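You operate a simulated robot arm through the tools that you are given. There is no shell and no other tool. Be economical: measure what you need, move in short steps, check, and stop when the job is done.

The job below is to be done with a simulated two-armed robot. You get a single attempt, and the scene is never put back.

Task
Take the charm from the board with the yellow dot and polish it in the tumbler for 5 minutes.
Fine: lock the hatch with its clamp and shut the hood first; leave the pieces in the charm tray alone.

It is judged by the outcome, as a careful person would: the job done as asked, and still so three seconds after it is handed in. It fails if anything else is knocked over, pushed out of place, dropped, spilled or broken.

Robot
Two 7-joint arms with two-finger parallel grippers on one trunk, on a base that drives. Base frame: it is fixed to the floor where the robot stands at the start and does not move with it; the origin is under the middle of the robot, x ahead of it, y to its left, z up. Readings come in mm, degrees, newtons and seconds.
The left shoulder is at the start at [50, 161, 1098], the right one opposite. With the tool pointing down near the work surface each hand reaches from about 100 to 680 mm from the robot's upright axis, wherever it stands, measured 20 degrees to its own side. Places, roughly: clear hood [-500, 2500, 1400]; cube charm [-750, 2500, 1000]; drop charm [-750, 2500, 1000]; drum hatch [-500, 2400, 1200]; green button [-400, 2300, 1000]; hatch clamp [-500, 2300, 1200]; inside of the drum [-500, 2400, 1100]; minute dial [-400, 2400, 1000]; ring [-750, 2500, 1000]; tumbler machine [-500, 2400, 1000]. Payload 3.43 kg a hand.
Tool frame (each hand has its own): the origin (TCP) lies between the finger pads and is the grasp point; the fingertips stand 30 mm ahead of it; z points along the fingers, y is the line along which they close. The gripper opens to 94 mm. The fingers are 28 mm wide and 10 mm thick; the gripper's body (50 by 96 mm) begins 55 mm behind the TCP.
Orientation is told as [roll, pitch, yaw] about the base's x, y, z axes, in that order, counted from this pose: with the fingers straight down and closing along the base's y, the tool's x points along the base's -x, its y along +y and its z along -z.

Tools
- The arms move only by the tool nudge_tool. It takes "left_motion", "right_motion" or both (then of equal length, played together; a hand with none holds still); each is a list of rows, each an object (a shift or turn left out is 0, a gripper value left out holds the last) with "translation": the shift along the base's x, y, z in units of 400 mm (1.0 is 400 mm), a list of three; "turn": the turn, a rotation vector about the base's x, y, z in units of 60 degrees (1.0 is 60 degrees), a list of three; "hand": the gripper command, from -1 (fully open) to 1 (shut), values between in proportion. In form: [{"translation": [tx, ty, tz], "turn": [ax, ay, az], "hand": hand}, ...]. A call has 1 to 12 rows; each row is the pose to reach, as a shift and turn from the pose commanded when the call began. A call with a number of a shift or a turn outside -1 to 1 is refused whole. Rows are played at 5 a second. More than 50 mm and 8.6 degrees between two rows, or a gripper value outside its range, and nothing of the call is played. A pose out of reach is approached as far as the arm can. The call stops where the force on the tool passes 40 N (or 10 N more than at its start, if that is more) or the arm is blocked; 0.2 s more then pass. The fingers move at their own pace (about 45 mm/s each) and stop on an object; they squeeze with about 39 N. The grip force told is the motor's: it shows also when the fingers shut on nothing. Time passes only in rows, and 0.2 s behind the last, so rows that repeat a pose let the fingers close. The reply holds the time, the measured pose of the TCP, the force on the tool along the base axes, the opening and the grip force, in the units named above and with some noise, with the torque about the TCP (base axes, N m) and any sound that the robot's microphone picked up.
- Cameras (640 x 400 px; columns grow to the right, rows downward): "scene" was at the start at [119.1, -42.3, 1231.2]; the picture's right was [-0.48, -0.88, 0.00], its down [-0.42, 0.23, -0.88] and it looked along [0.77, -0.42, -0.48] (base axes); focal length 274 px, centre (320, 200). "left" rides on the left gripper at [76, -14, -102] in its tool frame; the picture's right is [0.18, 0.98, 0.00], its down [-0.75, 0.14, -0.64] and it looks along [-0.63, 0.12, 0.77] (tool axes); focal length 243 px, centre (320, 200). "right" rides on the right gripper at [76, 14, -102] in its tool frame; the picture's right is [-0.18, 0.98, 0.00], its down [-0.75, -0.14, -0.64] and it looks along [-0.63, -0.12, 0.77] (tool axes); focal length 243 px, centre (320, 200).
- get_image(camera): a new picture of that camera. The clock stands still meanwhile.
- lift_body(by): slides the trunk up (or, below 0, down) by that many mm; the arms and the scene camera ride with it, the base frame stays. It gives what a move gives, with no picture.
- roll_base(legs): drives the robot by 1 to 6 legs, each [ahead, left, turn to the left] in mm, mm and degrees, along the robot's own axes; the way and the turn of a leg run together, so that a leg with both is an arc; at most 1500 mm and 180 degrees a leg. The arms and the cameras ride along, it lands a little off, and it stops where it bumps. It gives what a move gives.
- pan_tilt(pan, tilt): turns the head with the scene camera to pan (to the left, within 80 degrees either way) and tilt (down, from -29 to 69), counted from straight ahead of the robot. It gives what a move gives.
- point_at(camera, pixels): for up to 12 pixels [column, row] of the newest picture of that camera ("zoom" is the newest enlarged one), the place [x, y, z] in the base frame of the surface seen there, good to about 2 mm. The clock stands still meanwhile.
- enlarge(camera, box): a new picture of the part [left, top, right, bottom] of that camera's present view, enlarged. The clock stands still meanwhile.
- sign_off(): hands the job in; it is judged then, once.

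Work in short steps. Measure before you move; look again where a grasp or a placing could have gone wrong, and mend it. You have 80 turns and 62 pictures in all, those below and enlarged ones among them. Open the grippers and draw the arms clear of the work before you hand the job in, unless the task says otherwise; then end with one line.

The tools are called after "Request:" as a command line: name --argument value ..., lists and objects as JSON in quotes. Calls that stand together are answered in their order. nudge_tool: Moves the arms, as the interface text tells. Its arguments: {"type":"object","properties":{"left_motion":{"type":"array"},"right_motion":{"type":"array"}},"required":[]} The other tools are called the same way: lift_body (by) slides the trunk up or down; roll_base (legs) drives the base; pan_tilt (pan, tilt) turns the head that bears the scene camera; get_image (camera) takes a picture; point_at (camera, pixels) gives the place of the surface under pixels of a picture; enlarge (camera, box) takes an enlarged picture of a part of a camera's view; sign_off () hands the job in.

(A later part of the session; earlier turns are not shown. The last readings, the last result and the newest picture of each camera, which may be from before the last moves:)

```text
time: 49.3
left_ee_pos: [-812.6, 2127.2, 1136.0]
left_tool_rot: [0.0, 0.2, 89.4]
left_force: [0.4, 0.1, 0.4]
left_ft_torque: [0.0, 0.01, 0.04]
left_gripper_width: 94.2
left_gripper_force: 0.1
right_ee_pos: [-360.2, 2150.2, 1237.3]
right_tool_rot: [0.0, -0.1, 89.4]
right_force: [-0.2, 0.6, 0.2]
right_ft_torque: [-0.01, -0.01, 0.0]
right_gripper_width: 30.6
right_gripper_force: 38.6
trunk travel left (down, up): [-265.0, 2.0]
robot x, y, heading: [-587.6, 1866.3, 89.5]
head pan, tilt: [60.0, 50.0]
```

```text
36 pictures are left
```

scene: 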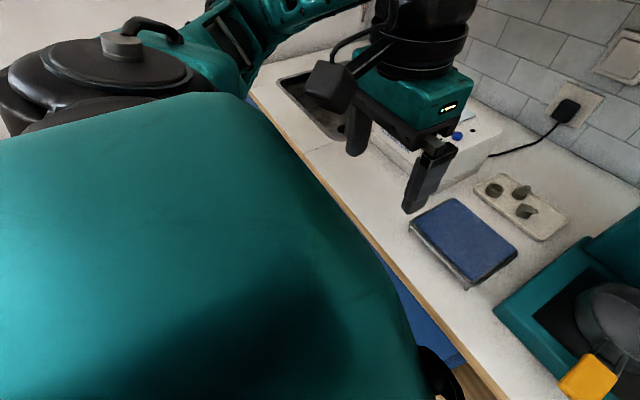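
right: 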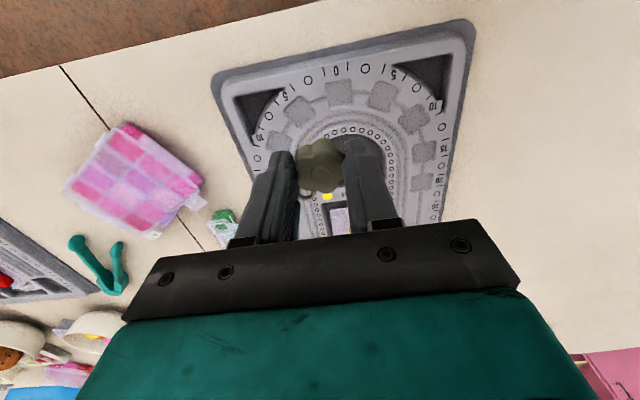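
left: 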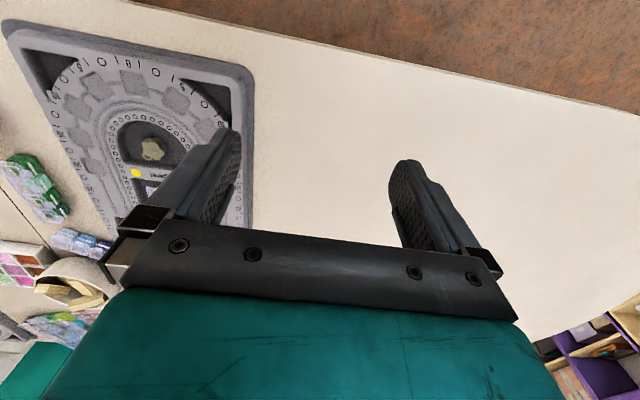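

Likely the left elbow met the wall; I ease 15 mm right. Then the right hand goes to the front of the drum at height, then over it.

Request:
roll_base --legs '[[0, -15, 0.4]]'

Request:
pan_tilt --pan 0 --tilt 25

Request:
nudge_tool --right_motion '[{"translation": [-0.1, 0.05, 0.03]}, {"translation": [-0.2, 0.1, 0.05]}, {"translation": [-0.3, 0.15, 0.05]}, {"translation": [-0.4, 0.2, 0.05]}, {"translation": [-0.46, 0.3, 0.05]}, {"translation": [-0.46, 0.4, 0.05]}, {"translation": [-0.46, 0.48, 0.05]}, {"translation": [-0.46, 0.55, 0.05]}, {"translation": [-0.46, 0.6, 0.05]}, {"translation": [-0.46, 0.6, 0.05]}]'

```text
time: 50.0
left_ee_pos: [-798.9, 2125.6, 1137.3]
left_tool_rot: [0.0, 0.2, 89.8]
left_force: [0.3, 0.6, 0.7]
left_ft_torque: [-0.01, 0.01, 0.0]
left_gripper_width: 94.1
left_gripper_force: 0.1
right_ee_pos: [-348.0, 2151.5, 1237.9]
right_tool_rot: [-0.1, 0.0, 89.9]
right_force: [0.1, 0.6, -0.7]
right_ft_torque: [-0.01, 0.01, -0.01]
right_gripper_width: 30.5
right_gripper_force: 39.1
trunk travel left (down, up): [-265.0, 2.0]
robot x, y, heading: [-573.0, 1870.1, 89.8]
head pan, tilt: [60.0, 50.0]
```

```text
time: 51.3
left_ee_pos: [-799.1, 2125.3, 1137.0]
left_tool_rot: [-0.1, 0.1, 89.8]
left_force: [0.7, -0.4, 0.0]
left_ft_torque: [0.03, -0.01, 0.01]
left_gripper_width: 94.1
left_gripper_force: 0.1
right_ee_pos: [-347.0, 2152.4, 1237.9]
right_tool_rot: [0.0, 0.0, 89.9]
right_force: [0.5, 0.1, -0.6]
right_ft_torque: [-0.01, -0.03, -0.01]
right_gripper_width: 30.5
right_gripper_force: 39.4
trunk travel left (down, up): [-265.0, 2.0]
robot x, y, heading: [-570.0, 1869.4, 89.9]
head pan, tilt: [0.0, 25.0]
```

```text
time: 53.5
left_ee_pos: [-798.6, 2127.6, 1135.9]
left_tool_rot: [0.0, 0.1, 89.8]
left_force: [0.0, 0.4, 0.0]
left_ft_torque: [0.0, 0.0, -0.02]
left_gripper_width: 94.1
left_gripper_force: 0.1
right_ee_pos: [-435.7, 2306.6, 1245.4]
right_tool_rot: [0.1, 0.0, 89.9]
right_force: [0.3, 0.2, 0.1]
right_ft_torque: [-0.02, 0.02, -0.02]
right_gripper_width: 30.7
right_gripper_force: 38.9
right hand out of reach, approached as far as the arm can: row 4, 5, 6, 7, 8, 9, 10
trunk travel left (down, up): [-265.0, 2.0]
robot x, y, heading: [-571.5, 1869.1, 89.8]
head pan, tilt: [0.0, 25.0]
```

Straight down, the arm falls short up here, so I tilt the fingers 50° forward (turn about +x) while pulling back, then see the reach.

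Request:
nudge_tool --right_motion '[{"translation": [0, -0.08, 0], "turn": [0.13, 0, 0]}, {"translation": [0, -0.16, 0], "turn": [0.26, 0, 0]}, {"translation": [-0.03, -0.2, 0], "turn": [0.39, 0, 0]}, {"translation": [-0.08, -0.2, 0], "turn": [0.52, 0, 0]}, {"translation": [-0.14, -0.2, 0], "turn": [0.65, 0, 0]}, {"translation": [-0.2, -0.2, 0], "turn": [0.78, 0, 0]}, {"translation": [-0.243, -0.2, 0], "turn": [0.833, 0, 0]}, {"translation": [-0.243, -0.13, 0], "turn": [0.833, 0, 0]}, {"translation": [-0.243, -0.05, 0], "turn": [0.833, 0, 0]}, {"translation": [-0.243, 0.0, 0], "turn": [0.833, 0, 0]}, {"translation": [-0.243, 0.0, 0], "turn": [0.833, 0, 0]}]'

Request:
get_image --camera "scene"

```text
time: 55.9
left_ee_pos: [-799.3, 2126.7, 1137.0]
left_tool_rot: [0.0, 0.2, 89.7]
left_force: [-0.1, 0.0, -0.7]
left_ft_torque: [0.0, -0.02, -0.03]
left_gripper_width: 94.2
left_gripper_force: 0.0
right_ee_pos: [-489.6, 2296.4, 1263.9]
right_tool_rot: [0.0, -50.0, 89.8]
right_force: [-0.2, 0.2, -0.8]
right_ft_torque: [0.03, 0.01, -0.01]
right_gripper_width: 30.7
right_gripper_force: 39.1
right hand out of reach, approached as far as the arm can: row 5, 6, 7, 8, 9, 10, 11
trunk travel left (down, up): [-265.0, 2.0]
robot x, y, heading: [-571.9, 1871.1, 89.6]
head pan, tilt: [0.0, 25.0]
```

```text
35 pictures are left
```

scene: 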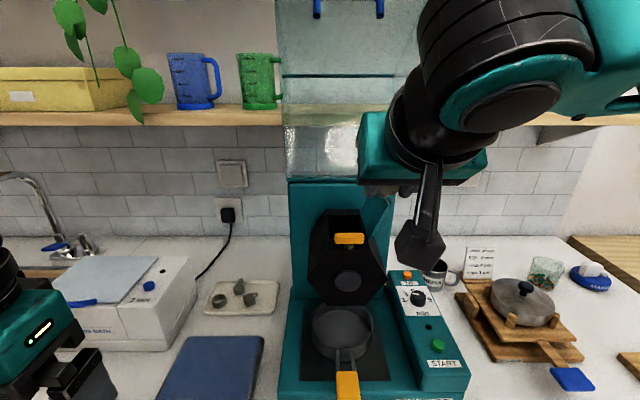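

The inward limit again; I pull the hand back, then set the robot 25 mm back, 20 mm right and turn it 20° left so that the drum lies on the right arm's natural side.

Request:
nudge_tool --right_motion '[{"translation": [0.05, -0.1, 0]}, {"translation": [0.1, -0.2, 0]}, {"translation": [0.1, -0.2, 0]}]'

Request:
roll_base --legs '[[-25, -20, 0], [0, 0, 20]]'

```text
time: 56.7
left_ee_pos: [-800.0, 2126.6, 1136.3]
left_tool_rot: [0.0, 0.1, 89.8]
left_force: [0.1, 0.7, 0.2]
left_ft_torque: [-0.05, -0.01, 0.0]
left_gripper_width: 93.9
left_gripper_force: 0.0
right_ee_pos: [-448.6, 2217.8, 1263.1]
right_tool_rot: [0.2, -49.9, 89.6]
right_force: [0.8, -0.3, -0.1]
right_ft_torque: [0.03, -0.02, -0.01]
right_gripper_width: 30.6
right_gripper_force: 39.2
trunk travel left (down, up): [-265.0, 2.0]
robot x, y, heading: [-574.3, 1866.9, 89.9]
head pan, tilt: [0.0, 25.0]
```

```text
time: 58.6
left_ee_pos: [-852.3, 2007.5, 1135.4]
left_tool_rot: [0.0, 0.1, 109.8]
left_force: [-0.3, -0.5, 0.1]
left_ft_torque: [-0.02, -0.02, -0.01]
left_gripper_width: 93.6
left_gripper_force: 0.0
right_ee_pos: [-554.7, 2213.2, 1264.7]
right_tool_rot: [0.2, -49.9, 109.7]
right_force: [1.1, 0.1, 0.3]
right_ft_torque: [0.01, -0.03, 0.01]
right_gripper_width: 30.5
right_gripper_force: 38.7
trunk travel left (down, up): [-265.0, 2.0]
robot x, y, heading: [-555.6, 1845.6, 109.9]
head pan, tilt: [0.0, 25.0]
```

Now the hand goes forward over the opening, turning back 20° so the fingers close along x.

Request:
nudge_tool --right_motion '[{"translation": [0.02, 0.05, 0], "turn": [0, 0, -0.11]}, {"translation": [0.04, 0.1, 0], "turn": [0, 0, -0.22]}, {"translation": [0.054, 0.18, -0.02], "turn": [0, 0, -0.33]}, {"translation": [0.054, 0.26, -0.04], "turn": [0, 0, -0.33]}, {"translation": [0.054, 0.34, -0.06], "turn": [0, 0, -0.33]}, {"translation": [0.054, 0.39, -0.08], "turn": [0, 0, -0.33]}, {"translation": [0.054, 0.39, -0.08], "turn": [0, 0, -0.33]}]'

Request:
get_image --camera "right"

```text
time: 60.2
left_ee_pos: [-852.5, 2008.8, 1136.1]
left_tool_rot: [0.1, 0.0, 109.8]
left_force: [-0.7, -0.4, 0.6]
left_ft_torque: [0.0, -0.01, 0.01]
left_gripper_width: 94.0
left_gripper_force: 0.0
right_ee_pos: [-532.5, 2370.3, 1232.4]
right_tool_rot: [0.2, -49.9, 89.9]
right_force: [-0.8, 0.2, -0.7]
right_ft_torque: [0.02, 0.01, -0.01]
right_gripper_width: 30.5
right_gripper_force: 39.1
trunk travel left (down, up): [-265.0, 2.0]
robot x, y, heading: [-550.6, 1846.5, 109.6]
head pan, tilt: [0.0, 25.0]
```

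```text
34 pictures are left
```

right: 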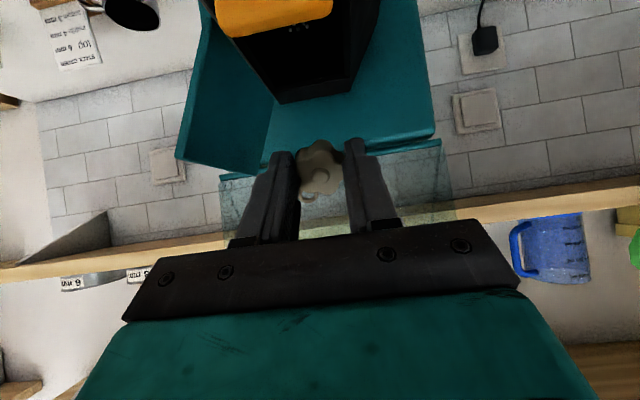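

Reached the place. I measure the opening, lid and clamp in this picture before lowering.

Request:
point_at --camera "right" --pixels '[[275, 98], [353, 85], [265, 70], [275, 15], [310, 20], [377, 20], [360, 60], [270, 115], [215, 170], [205, 30], [318, 155], [270, 40]]'

Request:
enlarge --camera "right" --box '[170, 0, 450, 175]'

```text
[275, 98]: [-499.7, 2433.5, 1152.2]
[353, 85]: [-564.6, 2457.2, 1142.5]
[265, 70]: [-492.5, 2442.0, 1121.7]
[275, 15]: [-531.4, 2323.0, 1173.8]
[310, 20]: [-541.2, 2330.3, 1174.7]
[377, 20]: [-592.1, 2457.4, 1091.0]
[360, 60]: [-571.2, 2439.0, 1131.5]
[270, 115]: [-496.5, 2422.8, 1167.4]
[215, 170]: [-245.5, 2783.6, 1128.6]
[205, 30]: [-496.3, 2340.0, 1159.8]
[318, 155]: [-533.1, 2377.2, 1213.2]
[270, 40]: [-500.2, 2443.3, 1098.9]
```

```text
2.29 times, centred on (310, 88) of right
```

zoom: 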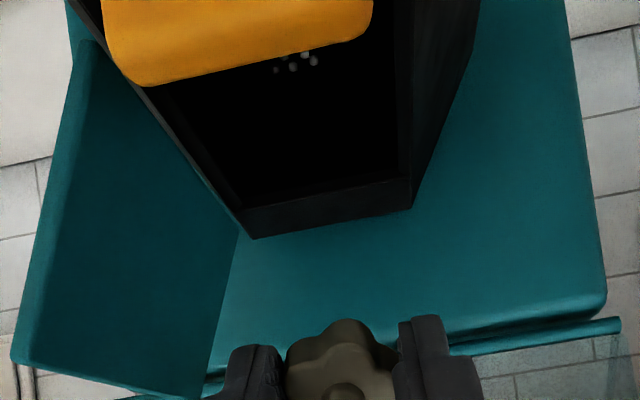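

Opening spans x≈-554…-506, y≈2345…2430, media inside. I lower 44 mm and open the fingers modestly to 40 mm.

Request:
nudge_tool --right_motion '[{"translation": [0.005, 0, -0.04]}, {"translation": [0.005, 0, -0.08]}, {"translation": [0.005, 0, -0.11]}, {"translation": [0.005, 0, -0.11]}]'

Request:
enlarge --camera "right" --box '[170, 0, 450, 240]'

```text
time: 61.2
left_ee_pos: [-851.5, 2006.4, 1136.5]
left_tool_rot: [0.0, 0.1, 109.7]
left_force: [0.1, -0.3, 0.5]
left_ft_torque: [0.01, 0.01, -0.01]
left_gripper_width: 94.1
left_gripper_force: 0.2
right_ee_pos: [-532.0, 2370.1, 1188.4]
right_tool_rot: [0.3, -50.1, 89.8]
right_force: [0.1, 0.0, -0.8]
right_ft_torque: [-0.05, 0.01, 0.0]
right_gripper_width: 30.7
right_gripper_force: 39.2
trunk travel left (down, up): [-265.0, 2.0]
robot x, y, heading: [-550.7, 1844.3, 110.0]
head pan, tilt: [0.0, 25.0]
```

```text
1.67 times, centred on (310, 120) of right
```

zoom: 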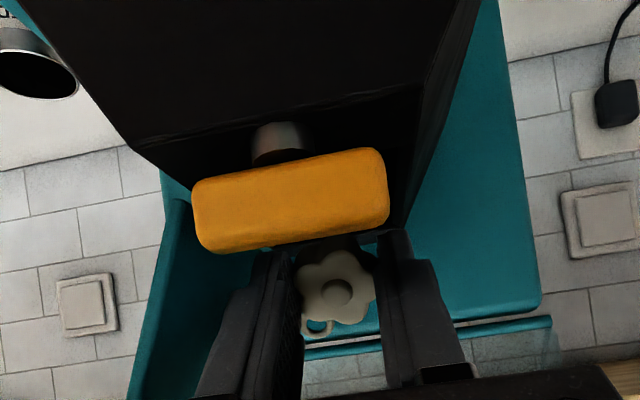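

The charm is behind the clamp and above the opening. I release to 40 mm.

Request:
nudge_tool --right_motion '[{"translation": [0, 0, 0], "hand": 0.15}, {"translation": [0, 0, 0]}, {"translation": [0, 0, 0]}, {"translation": [0, 0, 0]}]'

Request:
enlarge --camera "right" --box '[170, 0, 450, 240]'

```text
time: 62.2
left_ee_pos: [-852.4, 2007.8, 1137.0]
left_tool_rot: [0.0, 0.2, 109.7]
left_force: [0.5, 0.4, -0.4]
left_ft_torque: [-0.01, 0.01, 0.01]
left_gripper_width: 93.8
left_gripper_force: 0.1
right_ee_pos: [-532.7, 2369.1, 1188.5]
right_tool_rot: [0.2, -50.1, 89.9]
right_force: [0.1, 0.0, -0.3]
right_ft_torque: [0.04, 0.02, -0.01]
right_gripper_width: 40.0
right_gripper_force: 0.0
trunk travel left (down, up): [-265.0, 2.0]
robot x, y, heading: [-552.8, 1844.2, 109.6]
head pan, tilt: [0.0, 25.0]
```

```text
1.67 times, centred on (310, 120) of right
```

zoom: 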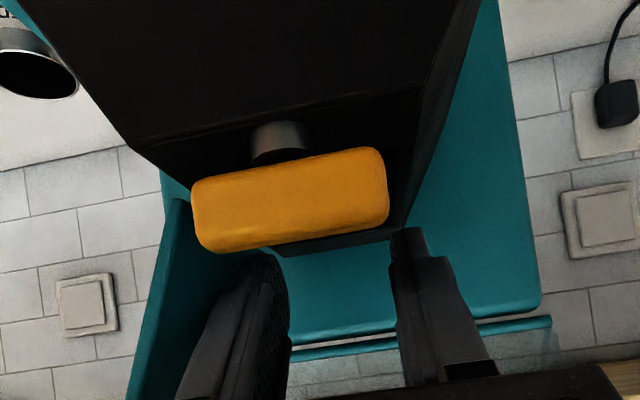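

The charm fell. I raise the hand 70 mm and look into the drum.

Request:
nudge_tool --right_motion '[{"translation": [0, 0, 0.06]}, {"translation": [0, 0, 0.12]}, {"translation": [0, -0.02, 0.18]}, {"translation": [0, -0.02, 0.18]}]'

Request:
enlarge --camera "right" --box '[170, 0, 450, 175]'

```text
time: 63.2
left_ee_pos: [-852.7, 2008.4, 1136.8]
left_tool_rot: [0.0, 0.1, 109.8]
left_force: [1.3, -0.5, -0.3]
left_ft_torque: [-0.01, -0.02, -0.02]
left_gripper_width: 93.9
left_gripper_force: 0.0
right_ee_pos: [-529.6, 2360.2, 1259.4]
right_tool_rot: [0.3, -50.0, 89.9]
right_force: [-0.4, 0.1, -0.6]
right_ft_torque: [0.02, -0.03, 0.01]
right_gripper_width: 40.0
right_gripper_force: 0.1
trunk travel left (down, up): [-265.0, 2.0]
robot x, y, heading: [-548.0, 1845.8, 109.7]
head pan, tilt: [0.0, 25.0]
```

```text
2.29 times, centred on (310, 88) of right
```

zoom: 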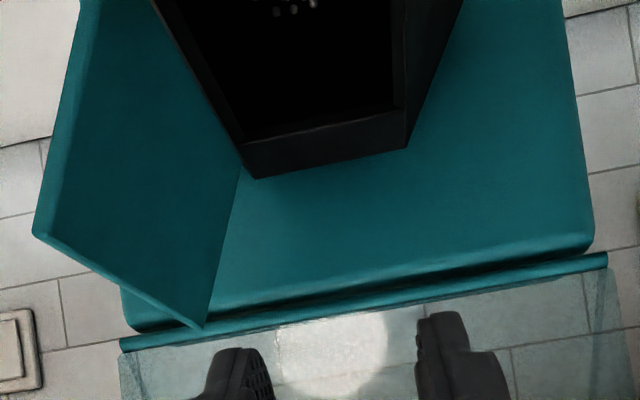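

Nothing lies outside; it went in. Next I shut the fingers, go over to the right of the lid (x≈-425), lower beside it and push it left past the vertical.

Request:
nudge_tool --right_motion '[{"translation": [0.09, 0.03, 0], "hand": 1}, {"translation": [0.18, 0.03, 0]}, {"translation": [0.262, 0.03, 0]}, {"translation": [0.262, 0.03, -0.05]}, {"translation": [0.262, 0.03, -0.105]}, {"translation": [0.21, 0.03, -0.105]}, {"translation": [0.16, 0.03, -0.105]}, {"translation": [0.11, 0.03, -0.1]}, {"translation": [0.075, 0.03, -0.095]}, {"translation": [0.045, 0.03, -0.09]}, {"translation": [0.045, 0.03, -0.09]}]'

Request:
get_image --camera "right"

```text
time: 65.7
left_ee_pos: [-852.2, 2007.8, 1136.7]
left_tool_rot: [0.0, -0.1, 109.6]
left_force: [0.0, -0.2, 0.6]
left_ft_torque: [0.01, -0.01, -0.01]
left_gripper_width: 94.1
left_gripper_force: 0.0
right_ee_pos: [-514.4, 2372.5, 1222.8]
right_tool_rot: [0.3, -50.0, 89.9]
right_force: [-0.1, 0.6, 0.0]
right_ft_torque: [-0.02, 0.0, 0.0]
right_gripper_width: 0.0
right_gripper_force: 33.0
trunk travel left (down, up): [-265.0, 2.0]
robot x, y, heading: [-546.8, 1846.9, 109.8]
head pan, tilt: [0.0, 25.0]
```

```text
29 pictures are left
```

right: 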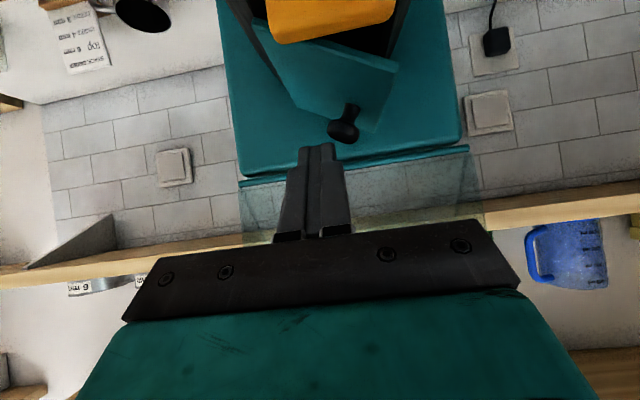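

The lid is past vertical and partway down. I press it shut from above.

Request:
nudge_tool --right_motion '[{"translation": [-0.03, 0, -0.01]}, {"translation": [-0.04, 0, -0.03]}, {"translation": [-0.04, 0, -0.05]}, {"translation": [-0.04, 0, -0.065]}, {"translation": [-0.04, 0, -0.08]}, {"translation": [-0.04, 0, -0.08]}]'

Request:
get_image --camera "right"

```text
time: 66.9
left_ee_pos: [-852.2, 2006.6, 1137.1]
left_tool_rot: [0.0, -0.1, 109.6]
left_force: [-0.6, 0.1, 0.0]
left_ft_torque: [0.02, 0.05, 0.02]
left_gripper_width: 94.0
left_gripper_force: 0.0
right_ee_pos: [-531.2, 2374.6, 1205.1]
right_tool_rot: [1.2, -51.7, 89.2]
right_force: [2.7, -9.9, 13.4]
right_ft_torque: [-0.09, 0.05, 0.05]
right_gripper_width: 0.0
right_gripper_force: 32.7
trunk travel left (down, up): [-265.0, 2.0]
robot x, y, heading: [-553.2, 1846.9, 109.5]
head pan, tilt: [0.0, 25.0]
stopped in row 6 (right hand): the force on the tool passed its limit (the readings are from after the stop); the commanded pose is now the measured one
```

```text
28 pictures are left
```

right: 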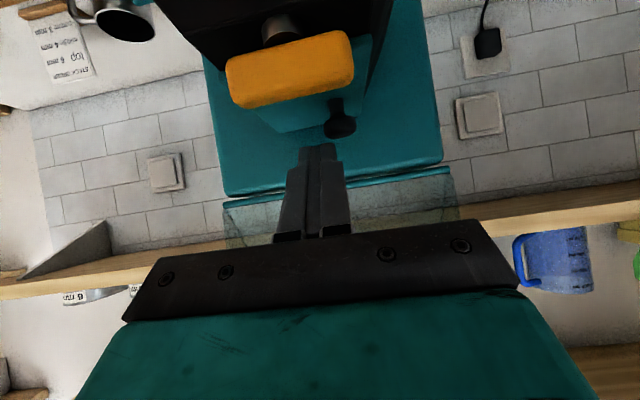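

Contact at z≈1205 (13 N upward). I lift the hand 60 mm and draw back, then check the lid.

Request:
nudge_tool --right_motion '[{"translation": [0, 0, 0.06]}, {"translation": [0, -0.03, 0.12]}, {"translation": [0.02, -0.12, 0.15]}, {"translation": [0.05, -0.22, 0.15]}, {"translation": [0.05, -0.22, 0.15]}]'

Request:
get_image --camera "right"

```text
time: 68.1
left_ee_pos: [-853.3, 2008.0, 1136.6]
left_tool_rot: [0.0, 0.1, 109.7]
left_force: [-0.5, -0.4, 0.2]
left_ft_torque: [0.0, 0.0, 0.02]
left_gripper_width: 94.0
left_gripper_force: 0.1
right_ee_pos: [-510.6, 2288.5, 1262.4]
right_tool_rot: [0.9, -51.2, 89.4]
right_force: [-0.1, 0.1, -0.2]
right_ft_torque: [0.03, 0.01, 0.01]
right_gripper_width: 0.0
right_gripper_force: 33.8
trunk travel left (down, up): [-265.0, 2.0]
robot x, y, heading: [-551.3, 1846.2, 109.8]
head pan, tilt: [0.0, 25.0]
```

```text
27 pictures are left
```

right: 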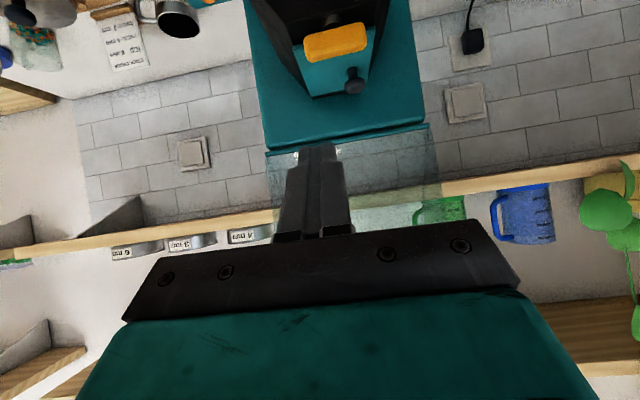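

Request:
enlarge --camera "right" --box '[260, 0, 420, 120]'

Request:
point_at --camera "zoom" --pixels '[[160, 290], [400, 300], [250, 350], [370, 320], [200, 260], [410, 260], [170, 180], [430, 120], [300, 150], [300, 90], [230, 375], [440, 200]]'

```text
3.33 times, centred on (340, 60) of right
```

zoom: 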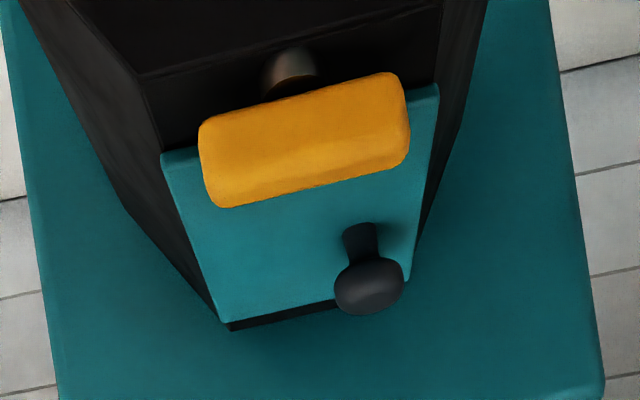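

```text
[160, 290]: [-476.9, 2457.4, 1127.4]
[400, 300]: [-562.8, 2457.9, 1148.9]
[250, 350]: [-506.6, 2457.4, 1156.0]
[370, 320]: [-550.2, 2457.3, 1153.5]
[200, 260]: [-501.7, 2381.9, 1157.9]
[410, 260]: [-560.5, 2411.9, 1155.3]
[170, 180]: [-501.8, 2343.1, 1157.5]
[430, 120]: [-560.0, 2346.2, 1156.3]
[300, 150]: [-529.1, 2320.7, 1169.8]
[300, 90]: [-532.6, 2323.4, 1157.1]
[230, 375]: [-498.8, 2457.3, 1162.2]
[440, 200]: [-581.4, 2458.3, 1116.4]
```

The lid is shut flat (z≈1157). The clamp bar lies along x on a post at (-531,2325); I lower the closed fingertips before its right end and push it back (+y) to turn it over the lid edge.

Request:
nudge_tool --right_motion '[{"translation": [0, -0.03, -0.06]}, {"translation": [0, -0.03, -0.12]}, {"translation": [0, -0.03, -0.168]}, {"translation": [0, -0.01, -0.17]}, {"translation": [0, 0.02, -0.17]}, {"translation": [0, 0.05, -0.17]}, {"translation": [0, 0.08, -0.17]}, {"translation": [0, 0.11, -0.17]}, {"translation": [0, 0.13, -0.17]}, {"translation": [0, 0.13, -0.17]}]'

Request:
get_image --camera "right"

```text
time: 69.6
left_ee_pos: [-852.0, 2002.7, 1138.0]
left_tool_rot: [0.0, -0.2, 109.5]
left_force: [-0.4, -0.1, 0.0]
left_ft_torque: [0.01, 0.03, 0.03]
left_gripper_width: 94.1
left_gripper_force: 0.2
right_ee_pos: [-511.2, 2300.0, 1195.8]
right_tool_rot: [1.0, -51.3, 90.0]
right_force: [3.5, -25.7, 16.3]
right_ft_torque: [-0.16, -0.24, 0.05]
right_gripper_width: 0.0
right_gripper_force: 32.9
trunk travel left (down, up): [-265.0, 2.0]
robot x, y, heading: [-550.0, 1846.2, 109.7]
head pan, tilt: [0.0, 25.0]
stopped in row 7 (right hand): the force on the tool passed its limit (the readings are from after the stop); the commanded pose is now the measured one
```

```text
25 pictures are left
```

right: 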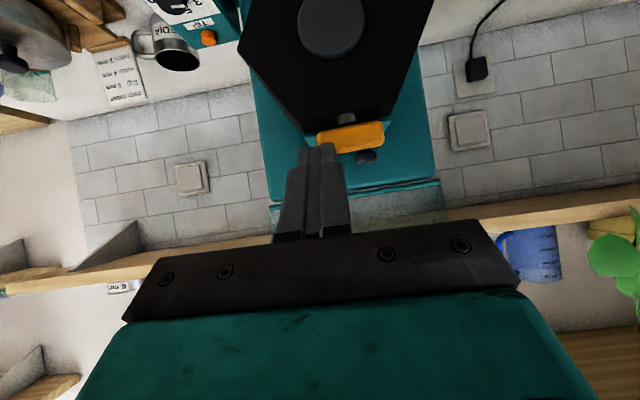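

Blocked at the bar. I back off a bit and look closely at the clamp from near.

Request:
nudge_tool --right_motion '[{"translation": [0.0, -0.06, 0.02]}, {"translation": [0.08, -0.1, 0.04]}, {"translation": [0.16, -0.1, 0.04]}, {"translation": [0.2, -0.1, 0.04]}]'

Request:
enlarge --camera "scene" --box '[260, 140, 460, 300]'

Request:
enlarge --camera "right" --box '[260, 0, 500, 200]'

```text
time: 70.6
left_ee_pos: [-852.3, 2007.2, 1137.2]
left_tool_rot: [0.1, -0.1, 109.7]
left_force: [-0.7, -0.3, -0.6]
left_ft_torque: [-0.02, 0.02, 0.0]
left_gripper_width: 94.1
left_gripper_force: 0.1
right_ee_pos: [-443.5, 2293.0, 1222.7]
right_tool_rot: [0.7, -50.8, 89.9]
right_force: [0.7, -0.4, 0.4]
right_ft_torque: [-0.03, 0.0, 0.02]
right_gripper_width: 0.0
right_gripper_force: 33.5
right hand out of reach, approached as far as the arm can: row 2, 3, 4
trunk travel left (down, up): [-265.0, 2.0]
robot x, y, heading: [-552.2, 1839.7, 109.6]
head pan, tilt: [0.0, 25.0]
```

```text
2.50 times, centred on (360, 220) of scene
```

zoom: 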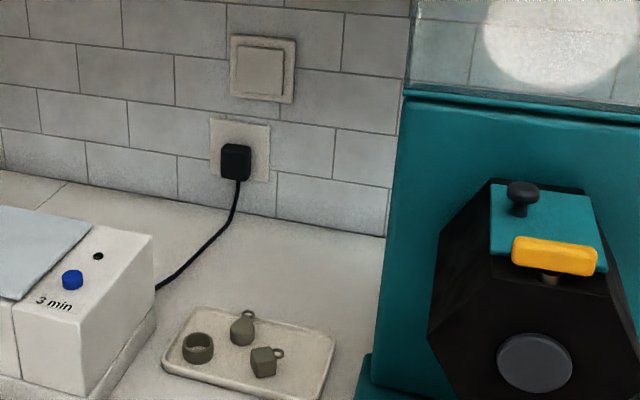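

```text
2.00 times, centred on (380, 100) of right
```

zoom: 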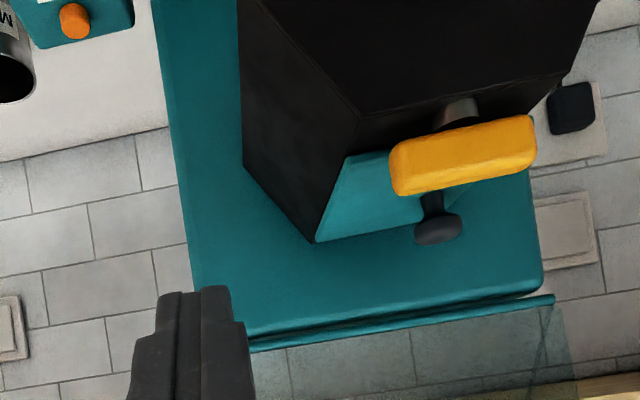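

I zoom tightly on the clamp from the scene camera and measure its ends.

Request:
enlarge --camera "scene" --box '[404, 190, 460, 235]'

Request:
point_at --camera "zoom" --pixels '[[190, 280], [190, 240], [430, 310], [440, 350], [300, 265], [300, 300], [420, 280], [220, 230], [310, 380], [320, 400], [185, 310], [470, 300]]'

```text
8.89 times, centred on (432, 212) of scene
```

zoom: 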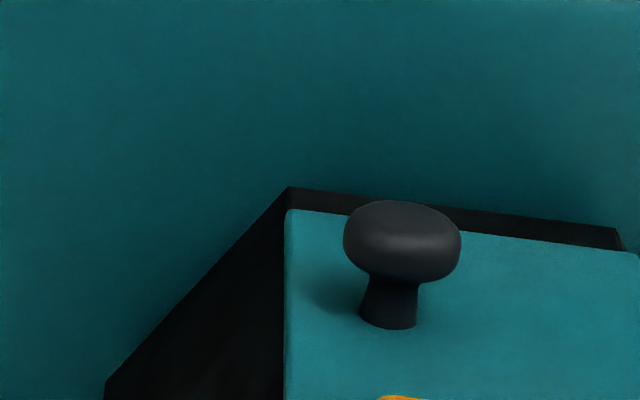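

```text
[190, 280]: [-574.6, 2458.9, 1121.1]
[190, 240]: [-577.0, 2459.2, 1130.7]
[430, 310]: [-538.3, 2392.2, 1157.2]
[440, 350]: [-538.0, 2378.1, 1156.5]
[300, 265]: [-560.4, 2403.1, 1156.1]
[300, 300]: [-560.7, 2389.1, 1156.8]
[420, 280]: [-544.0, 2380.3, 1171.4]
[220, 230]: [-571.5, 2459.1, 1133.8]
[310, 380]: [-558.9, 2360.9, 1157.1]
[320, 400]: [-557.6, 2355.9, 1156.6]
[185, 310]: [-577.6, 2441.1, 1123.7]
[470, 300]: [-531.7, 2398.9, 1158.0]
```

My box was too high; I take one lower.

Request:
enlarge --camera "scene" --box '[404, 220, 464, 262]'

Request:
point_at --camera "zoom" --pixels '[[170, 170], [170, 220], [480, 200], [480, 250], [320, 175], [320, 225], [200, 155], [460, 185], [300, 290], [300, 270], [340, 160], [180, 260]]'

```text
9.52 times, centred on (434, 241) of scene
```

zoom: 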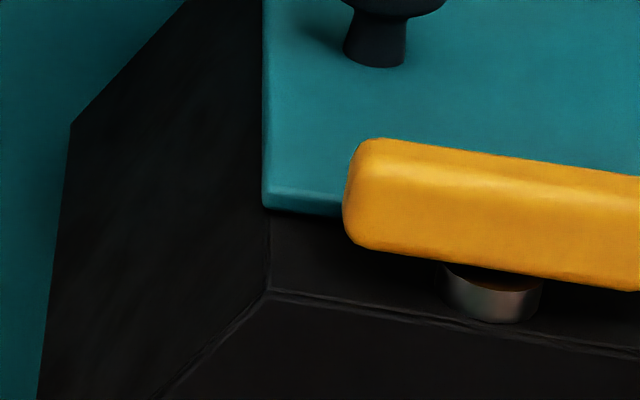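

```text
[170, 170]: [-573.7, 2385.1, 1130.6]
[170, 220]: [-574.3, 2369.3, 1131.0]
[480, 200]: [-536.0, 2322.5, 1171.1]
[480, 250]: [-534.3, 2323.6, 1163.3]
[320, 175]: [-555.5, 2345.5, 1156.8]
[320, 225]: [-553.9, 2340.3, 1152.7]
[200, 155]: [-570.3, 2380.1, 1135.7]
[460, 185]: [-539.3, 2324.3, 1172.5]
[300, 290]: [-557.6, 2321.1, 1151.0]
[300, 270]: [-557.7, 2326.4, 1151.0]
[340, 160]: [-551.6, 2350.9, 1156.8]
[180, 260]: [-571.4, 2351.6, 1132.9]
```

The bar (x≈-551…-507, y≈2322…2338) hasn't turned, so perhaps it turns the other way. I try pushing the left end back.

Request:
nudge_tool --right_motion '[{"translation": [-0.08, -0.05, 0]}, {"translation": [-0.16, -0.05, 0]}, {"translation": [-0.262, -0.05, 0]}, {"translation": [-0.262, -0.05, -0.07]}, {"translation": [-0.262, -0.02, -0.072]}, {"translation": [-0.262, 0.01, -0.072]}, {"translation": [-0.262, 0.03, -0.072]}, {"translation": [-0.262, 0.05, -0.072]}, {"translation": [-0.262, 0.07, -0.072]}, {"translation": [-0.262, 0.09, -0.072]}, {"translation": [-0.262, 0.11, -0.072]}, {"translation": [-0.262, 0.11, -0.072]}]'

Request:
get_image --camera "right"

```text
time: 73.2
left_ee_pos: [-852.2, 2008.4, 1137.0]
left_tool_rot: [-0.2, 0.1, 109.7]
left_force: [-0.2, 0.8, -0.2]
left_ft_torque: [-0.03, 0.0, 0.0]
left_gripper_width: 93.9
left_gripper_force: 0.1
right_ee_pos: [-549.3, 2339.7, 1195.6]
right_tool_rot: [0.7, -50.9, 90.0]
right_force: [-0.5, 0.5, -0.6]
right_ft_torque: [0.0, 0.01, -0.01]
right_gripper_width: 0.3
right_gripper_force: 33.2
trunk travel left (down, up): [-265.0, 2.0]
robot x, y, heading: [-553.5, 1844.8, 109.8]
head pan, tilt: [0.0, 25.0]
```

```text
20 pictures are left
```

right: 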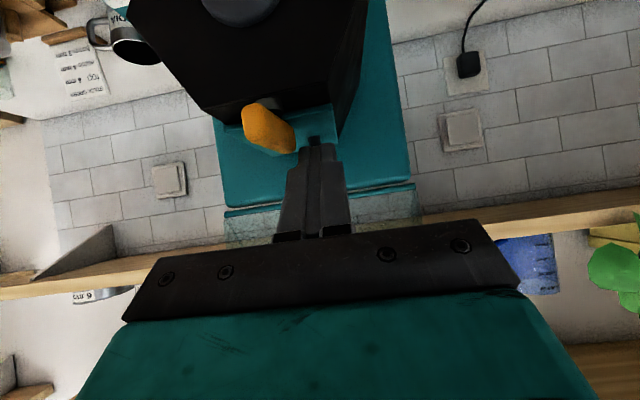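

It turned. I zoom to see its angle.

Request:
enlarge --camera "right" --box '[200, 70, 360, 190]'

Request:
point_at --camera "zoom" --pixels '[[215, 150], [290, 155], [340, 300], [375, 290], [370, 230], [280, 270], [410, 270], [470, 270], [140, 220], [190, 140]]'

```text
3.33 times, centred on (280, 130) of right
```

zoom: 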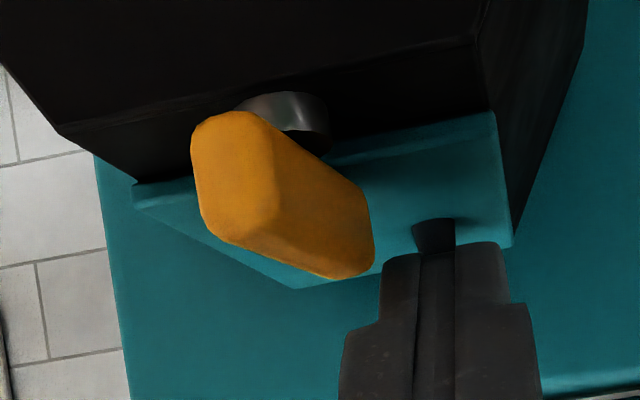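

```text
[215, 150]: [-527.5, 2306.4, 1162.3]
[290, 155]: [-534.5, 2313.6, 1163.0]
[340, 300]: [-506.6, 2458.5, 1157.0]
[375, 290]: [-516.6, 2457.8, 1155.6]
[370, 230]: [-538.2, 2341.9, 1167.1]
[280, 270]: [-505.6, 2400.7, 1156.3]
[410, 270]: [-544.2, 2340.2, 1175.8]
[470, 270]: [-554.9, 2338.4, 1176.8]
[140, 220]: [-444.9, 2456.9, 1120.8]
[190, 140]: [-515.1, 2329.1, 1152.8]
```

The bar now runs about 75° round. I draw back 8 mm and nudge it +x about 8 mm to finish the quarter turn.

Request:
nudge_tool --right_motion '[{"translation": [0, -0.02, 0]}, {"translation": [0.008, -0.02, 0]}, {"translation": [0.016, -0.02, 0]}, {"translation": [0.02, -0.02, 0]}, {"translation": [0.02, -0.02, 0]}, {"translation": [-0.02, -0.03, 0.02]}, {"translation": [-0.04, -0.05, 0.08]}, {"translation": [-0.04, -0.08, 0.12]}]'

Request:
enlarge --camera "right" --box '[200, 30, 360, 150]'

```text
time: 75.0
left_ee_pos: [-852.0, 2007.4, 1136.5]
left_tool_rot: [0.0, 0.0, 109.7]
left_force: [1.1, -0.7, 0.3]
left_ft_torque: [0.0, -0.05, 0.02]
left_gripper_width: 93.9
left_gripper_force: 0.1
right_ee_pos: [-563.8, 2306.9, 1243.5]
right_tool_rot: [0.7, -50.9, 89.9]
right_force: [0.1, -0.2, -0.5]
right_ft_torque: [-0.01, 0.0, -0.02]
right_gripper_width: 0.0
right_gripper_force: 33.3
trunk travel left (down, up): [-265.0, 2.0]
robot x, y, heading: [-551.8, 1844.0, 109.6]
head pan, tilt: [0.0, 25.0]
```

```text
3.33 times, centred on (280, 90) of right
```

zoom: 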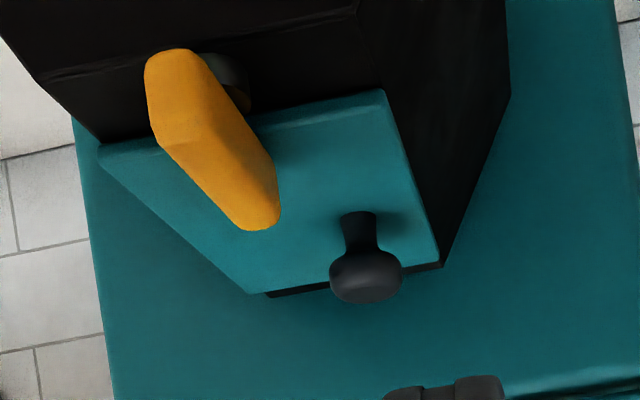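

The bar is parallel to the lid's edges: locked over it. Now I look at the hood, tilting the head up, and measure.

Request:
pan_tilt --pan -18 --tilt -5

Request:
get_image --camera "scene"

```text
time: 75.9
left_ee_pos: [-852.7, 2007.4, 1136.5]
left_tool_rot: [0.0, 0.0, 109.8]
left_force: [-0.5, -0.5, -0.1]
left_ft_torque: [0.02, 0.03, -0.02]
left_gripper_width: 94.3
left_gripper_force: 0.1
right_ee_pos: [-564.2, 2306.8, 1243.4]
right_tool_rot: [0.7, -50.9, 89.9]
right_force: [0.2, -0.9, 0.0]
right_ft_torque: [-0.01, -0.01, 0.0]
right_gripper_width: 0.0
right_gripper_force: 33.1
trunk travel left (down, up): [-265.0, 2.0]
robot x, y, heading: [-552.8, 1846.8, 109.9]
head pan, tilt: [-18.0, -5.0]
```

```text
17 pictures are left
```

scene: 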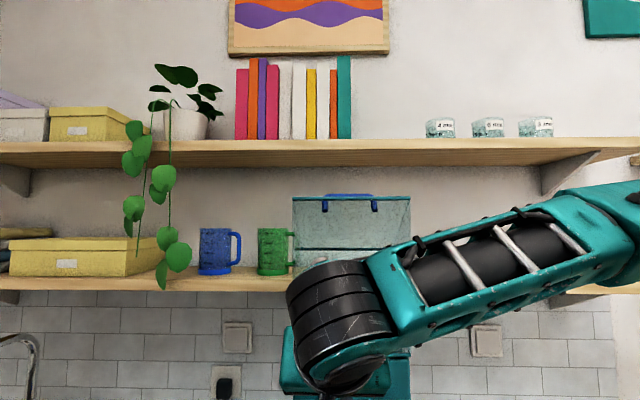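

Request:
enlarge --camera "scene" --box '[280, 180, 420, 275]'

Request:
point_at --camera "zoom" --pixels '[[320, 65], [225, 65], [202, 120], [435, 120], [60, 90], [590, 90], [300, 310], [320, 84], [150, 150], [60, 200], [594, 250], [435, 70]]'

```text
4.21 times, centred on (350, 228) of scene
```

zoom: 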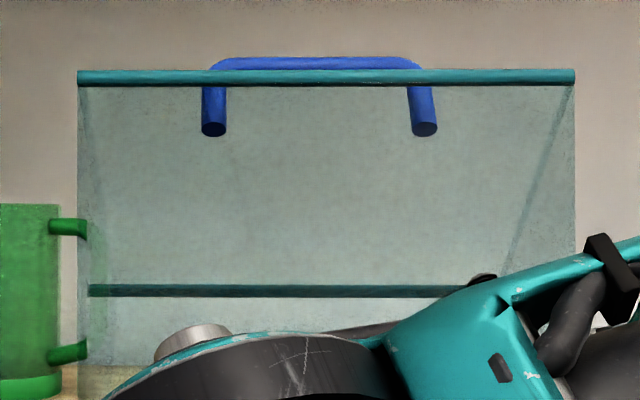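

```text
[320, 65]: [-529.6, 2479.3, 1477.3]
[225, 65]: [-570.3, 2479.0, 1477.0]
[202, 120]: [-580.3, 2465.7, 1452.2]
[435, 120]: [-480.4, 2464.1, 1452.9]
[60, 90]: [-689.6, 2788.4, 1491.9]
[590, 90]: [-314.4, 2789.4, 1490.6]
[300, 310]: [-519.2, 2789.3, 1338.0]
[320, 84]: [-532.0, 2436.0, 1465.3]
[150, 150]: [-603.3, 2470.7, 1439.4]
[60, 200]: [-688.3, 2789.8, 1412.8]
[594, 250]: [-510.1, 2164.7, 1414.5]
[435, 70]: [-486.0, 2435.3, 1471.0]
```

Hood geometry: hinge near (y 2470, z 1200), front rail at (2436,1465), handle on its far side. I'll pinch the right side wall's front edge near the top and pull it forward; first I bring the right hand level (fingers pointing +y) before it, fingers 40 mm open.

Request:
nudge_tool --right_motion '[{"translation": [0.06, -0.03, 0.07], "turn": [0.1, 0, 0], "hand": 0.15}, {"translation": [0.12, -0.05, 0.15], "turn": [0.2, 0, 0]}, {"translation": [0.19, -0.05, 0.23], "turn": [0.32, 0, 0]}, {"translation": [0.26, -0.03, 0.31], "turn": [0.44, 0, 0]}, {"translation": [0.32, 0, 0.38], "turn": [0.55, 0, 0]}, {"translation": [0.36, 0.03, 0.43], "turn": [0.65, 0, 0]}, {"translation": [0.36, 0.08, 0.43], "turn": [0.65, 0, 0]}, {"translation": [0.36, 0.08, 0.43], "turn": [0.65, 0, 0]}]'

Request:
get_image --camera "right"

```text
time: 77.7
left_ee_pos: [-851.8, 2007.8, 1136.0]
left_tool_rot: [0.0, 0.0, 109.7]
left_force: [-0.2, -0.8, -0.2]
left_ft_torque: [-0.05, 0.03, 0.02]
left_gripper_width: 94.1
left_gripper_force: 0.2
right_ee_pos: [-421.2, 2338.6, 1416.9]
right_tool_rot: [45.2, -89.9, 45.4]
right_force: [0.8, 0.1, 0.2]
right_ft_torque: [-0.02, -0.02, 0.03]
right_gripper_width: 40.2
right_gripper_force: 0.0
trunk travel left (down, up): [-265.0, 2.0]
robot x, y, heading: [-550.7, 1844.3, 109.3]
head pan, tilt: [-18.0, -5.0]
```

```text
15 pictures are left
```

right: 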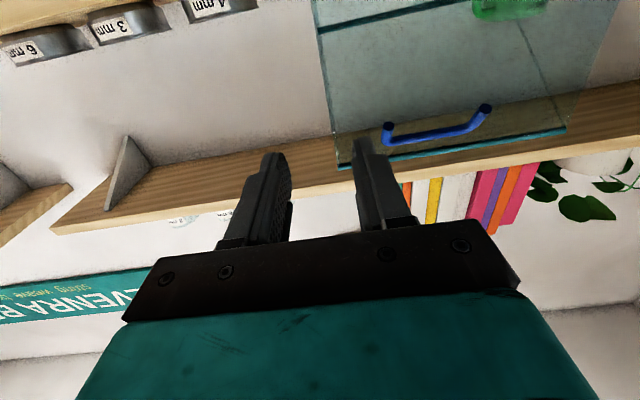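

I measure the right side wall's edge and the rail corner.

Request:
point_at --camera "right" --pixels '[[340, 164], [337, 150], [330, 110], [326, 80], [322, 55], [318, 20], [345, 166], [420, 155], [390, 130], [440, 40], [345, 130]]'

Request:
enlarge --camera "right" --box '[250, 0, 450, 180]'

```text
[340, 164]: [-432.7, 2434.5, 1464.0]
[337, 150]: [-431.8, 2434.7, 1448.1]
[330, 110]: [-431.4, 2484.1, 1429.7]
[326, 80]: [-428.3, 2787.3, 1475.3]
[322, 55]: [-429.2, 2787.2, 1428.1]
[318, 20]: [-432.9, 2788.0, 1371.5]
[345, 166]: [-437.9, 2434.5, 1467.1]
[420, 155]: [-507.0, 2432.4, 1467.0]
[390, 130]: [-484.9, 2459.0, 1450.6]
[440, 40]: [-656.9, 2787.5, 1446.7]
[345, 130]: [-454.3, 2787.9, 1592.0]
```

```text
2.22 times, centred on (350, 90) of right
```

zoom: 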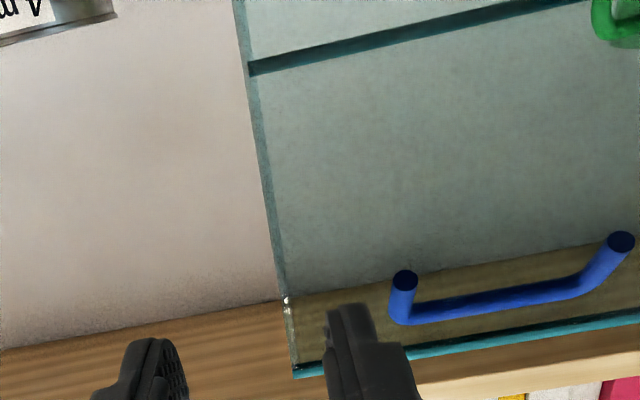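

The right wall lies at x≈-432 with its edge at y≈2440. I move in to straddle it near z 1420 and close.

Request:
nudge_tool --right_motion '[{"translation": [-0.028, 0.03, 0.005]}, {"translation": [-0.028, 0.1, 0.005]}, {"translation": [-0.028, 0.17, 0.005]}, {"translation": [-0.028, 0.233, 0.005]}, {"translation": [-0.028, 0.233, 0.005]}, {"translation": [-0.028, 0.233, 0.005], "hand": 1}, {"translation": [-0.028, 0.233, 0.005], "hand": 1}, {"translation": [-0.028, 0.233, 0.005], "hand": 1}, {"translation": [-0.028, 0.233, 0.005], "hand": 1}]'

Request:
enlarge --camera "right" --box '[250, 0, 450, 180]'

```text
time: 79.7
left_ee_pos: [-851.7, 2008.1, 1136.0]
left_tool_rot: [0.0, 0.0, 109.7]
left_force: [0.9, -0.6, -0.7]
left_ft_torque: [0.02, -0.02, 0.01]
left_gripper_width: 93.9
left_gripper_force: 0.0
right_ee_pos: [-431.7, 2431.8, 1417.7]
right_tool_rot: [13.7, -89.9, 77.0]
right_force: [1.5, -2.5, -1.1]
right_ft_torque: [-0.3, -0.34, -0.92]
right_gripper_width: 3.8
right_gripper_force: 38.2
trunk travel left (down, up): [-265.0, 2.0]
robot x, y, heading: [-550.9, 1846.0, 109.7]
head pan, tilt: [-18.0, -5.0]
```

```text
2.22 times, centred on (350, 90) of right
```

zoom: 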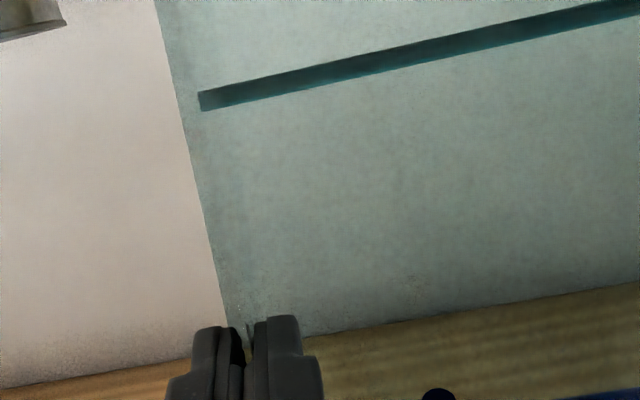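

Gripped (3.8 mm). I pull along the arc about the hinge (y 2470, z 1200) for the first 40°, tilting the hand up by half.

Request:
nudge_tool --right_motion '[{"translation": [0, -0.038, -0.006], "turn": [0.033, 0, 0]}, {"translation": [0, -0.075, -0.015], "turn": [0.067, 0, 0]}, {"translation": [0, -0.112, -0.027], "turn": [0.1, 0, 0]}, {"translation": [0, -0.148, -0.04], "turn": [0.133, 0, 0]}, {"translation": [0, -0.183, -0.057], "turn": [0.167, 0, 0]}, {"translation": [0, -0.217, -0.075], "turn": [0.2, 0, 0]}, {"translation": [0, -0.249, -0.097], "turn": [0.233, 0, 0]}, {"translation": [0, -0.28, -0.12], "turn": [0.267, 0, 0]}, {"translation": [0, -0.309, -0.146], "turn": [0.3, 0, 0]}, {"translation": [0, -0.337, -0.173], "turn": [0.333, 0, 0]}, {"translation": [0, -0.337, -0.173], "turn": [0.333, 0, 0]}]'

Request:
get_image --camera "scene"

```text
time: 81.6
left_ee_pos: [-848.4, 2006.5, 1137.6]
left_tool_rot: [0.0, -0.1, 109.5]
left_force: [0.1, -0.5, 0.0]
left_ft_torque: [-0.03, -0.03, 0.0]
left_gripper_width: 93.9
left_gripper_force: 0.0
right_ee_pos: [-432.2, 2336.6, 1380.0]
right_tool_rot: [177.7, -73.0, -88.5]
right_force: [18.2, -5.0, 8.2]
right_ft_torque: [0.14, -0.39, 0.38]
right_gripper_width: 4.0
right_gripper_force: 38.8
right hand out of reach, approached as far as the arm can: row 7, 8, 9
trunk travel left (down, up): [-265.0, 2.0]
robot x, y, heading: [-548.4, 1842.5, 109.4]
head pan, tilt: [-18.0, -5.0]
stopped in row 9 (right hand): the force on the tool passed its limit (the readings are from after the stop); the commanded pose is now the measured one
```

```text
12 pictures are left
```

scene: 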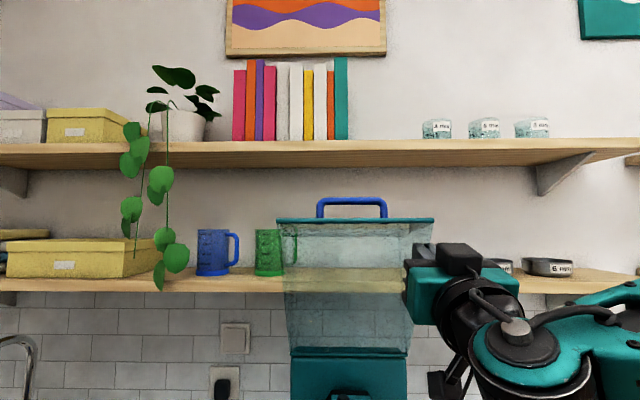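

The hood has come forward about 28°; the tilt met a wrist limit. I go on along the arc to about 60°, levelling the hand again as it pivots on the wall.

Request:
nudge_tool --right_motion '[{"translation": [0, -0.024, -0.015], "turn": [-0.016, 0, 0]}, {"translation": [0, -0.048, -0.032], "turn": [-0.033, 0, 0]}, {"translation": [0, -0.074, -0.052], "turn": [-0.058, 0, 0]}, {"translation": [0, -0.099, -0.073], "turn": [-0.083, 0, 0]}, {"translation": [0, -0.122, -0.096], "turn": [-0.108, 0, 0]}, {"translation": [0, -0.144, -0.12], "turn": [-0.133, 0, 0]}, {"translation": [0, -0.164, -0.146], "turn": [-0.15, 0, 0]}, {"translation": [0, -0.182, -0.173], "turn": [-0.167, 0, 0]}, {"translation": [0, -0.209, -0.223], "turn": [-0.167, 0, 0]}, {"translation": [0, -0.209, -0.223], "turn": [-0.167, 0, 0]}]'

Request:
get_image --camera "scene"

```text
time: 82.2
left_ee_pos: [-847.8, 2007.1, 1137.1]
left_tool_rot: [0.2, -0.1, 109.4]
left_force: [0.0, 0.0, -0.3]
left_ft_torque: [0.02, -0.01, 0.02]
left_gripper_width: 94.0
left_gripper_force: 0.0
right_ee_pos: [-432.3, 2335.3, 1378.1]
right_tool_rot: [175.5, -74.5, -87.5]
right_force: [19.8, -5.2, 4.6]
right_ft_torque: [-0.41, -0.27, 0.39]
right_gripper_width: 4.5
right_gripper_force: 39.1
right hand out of reach, approached as far as the arm can: row 1, 2
trunk travel left (down, up): [-265.0, 2.0]
robot x, y, heading: [-553.8, 1843.1, 109.6]
head pan, tilt: [-18.0, -5.0]
stopped in row 2 (right hand): the force on the tool passed its limit (the readings are from after the stop); the commanded pose is now the measured one
```

```text
11 pictures are left
```

scene: 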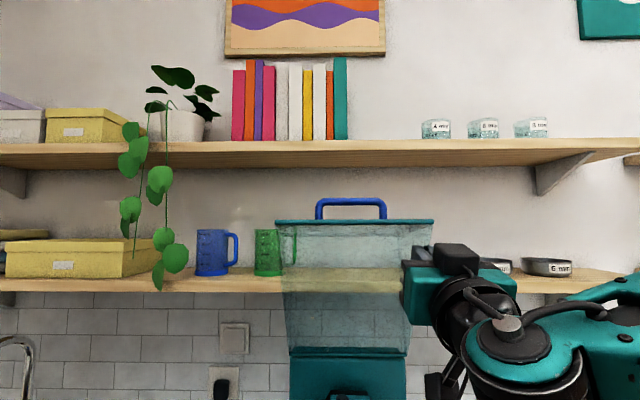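

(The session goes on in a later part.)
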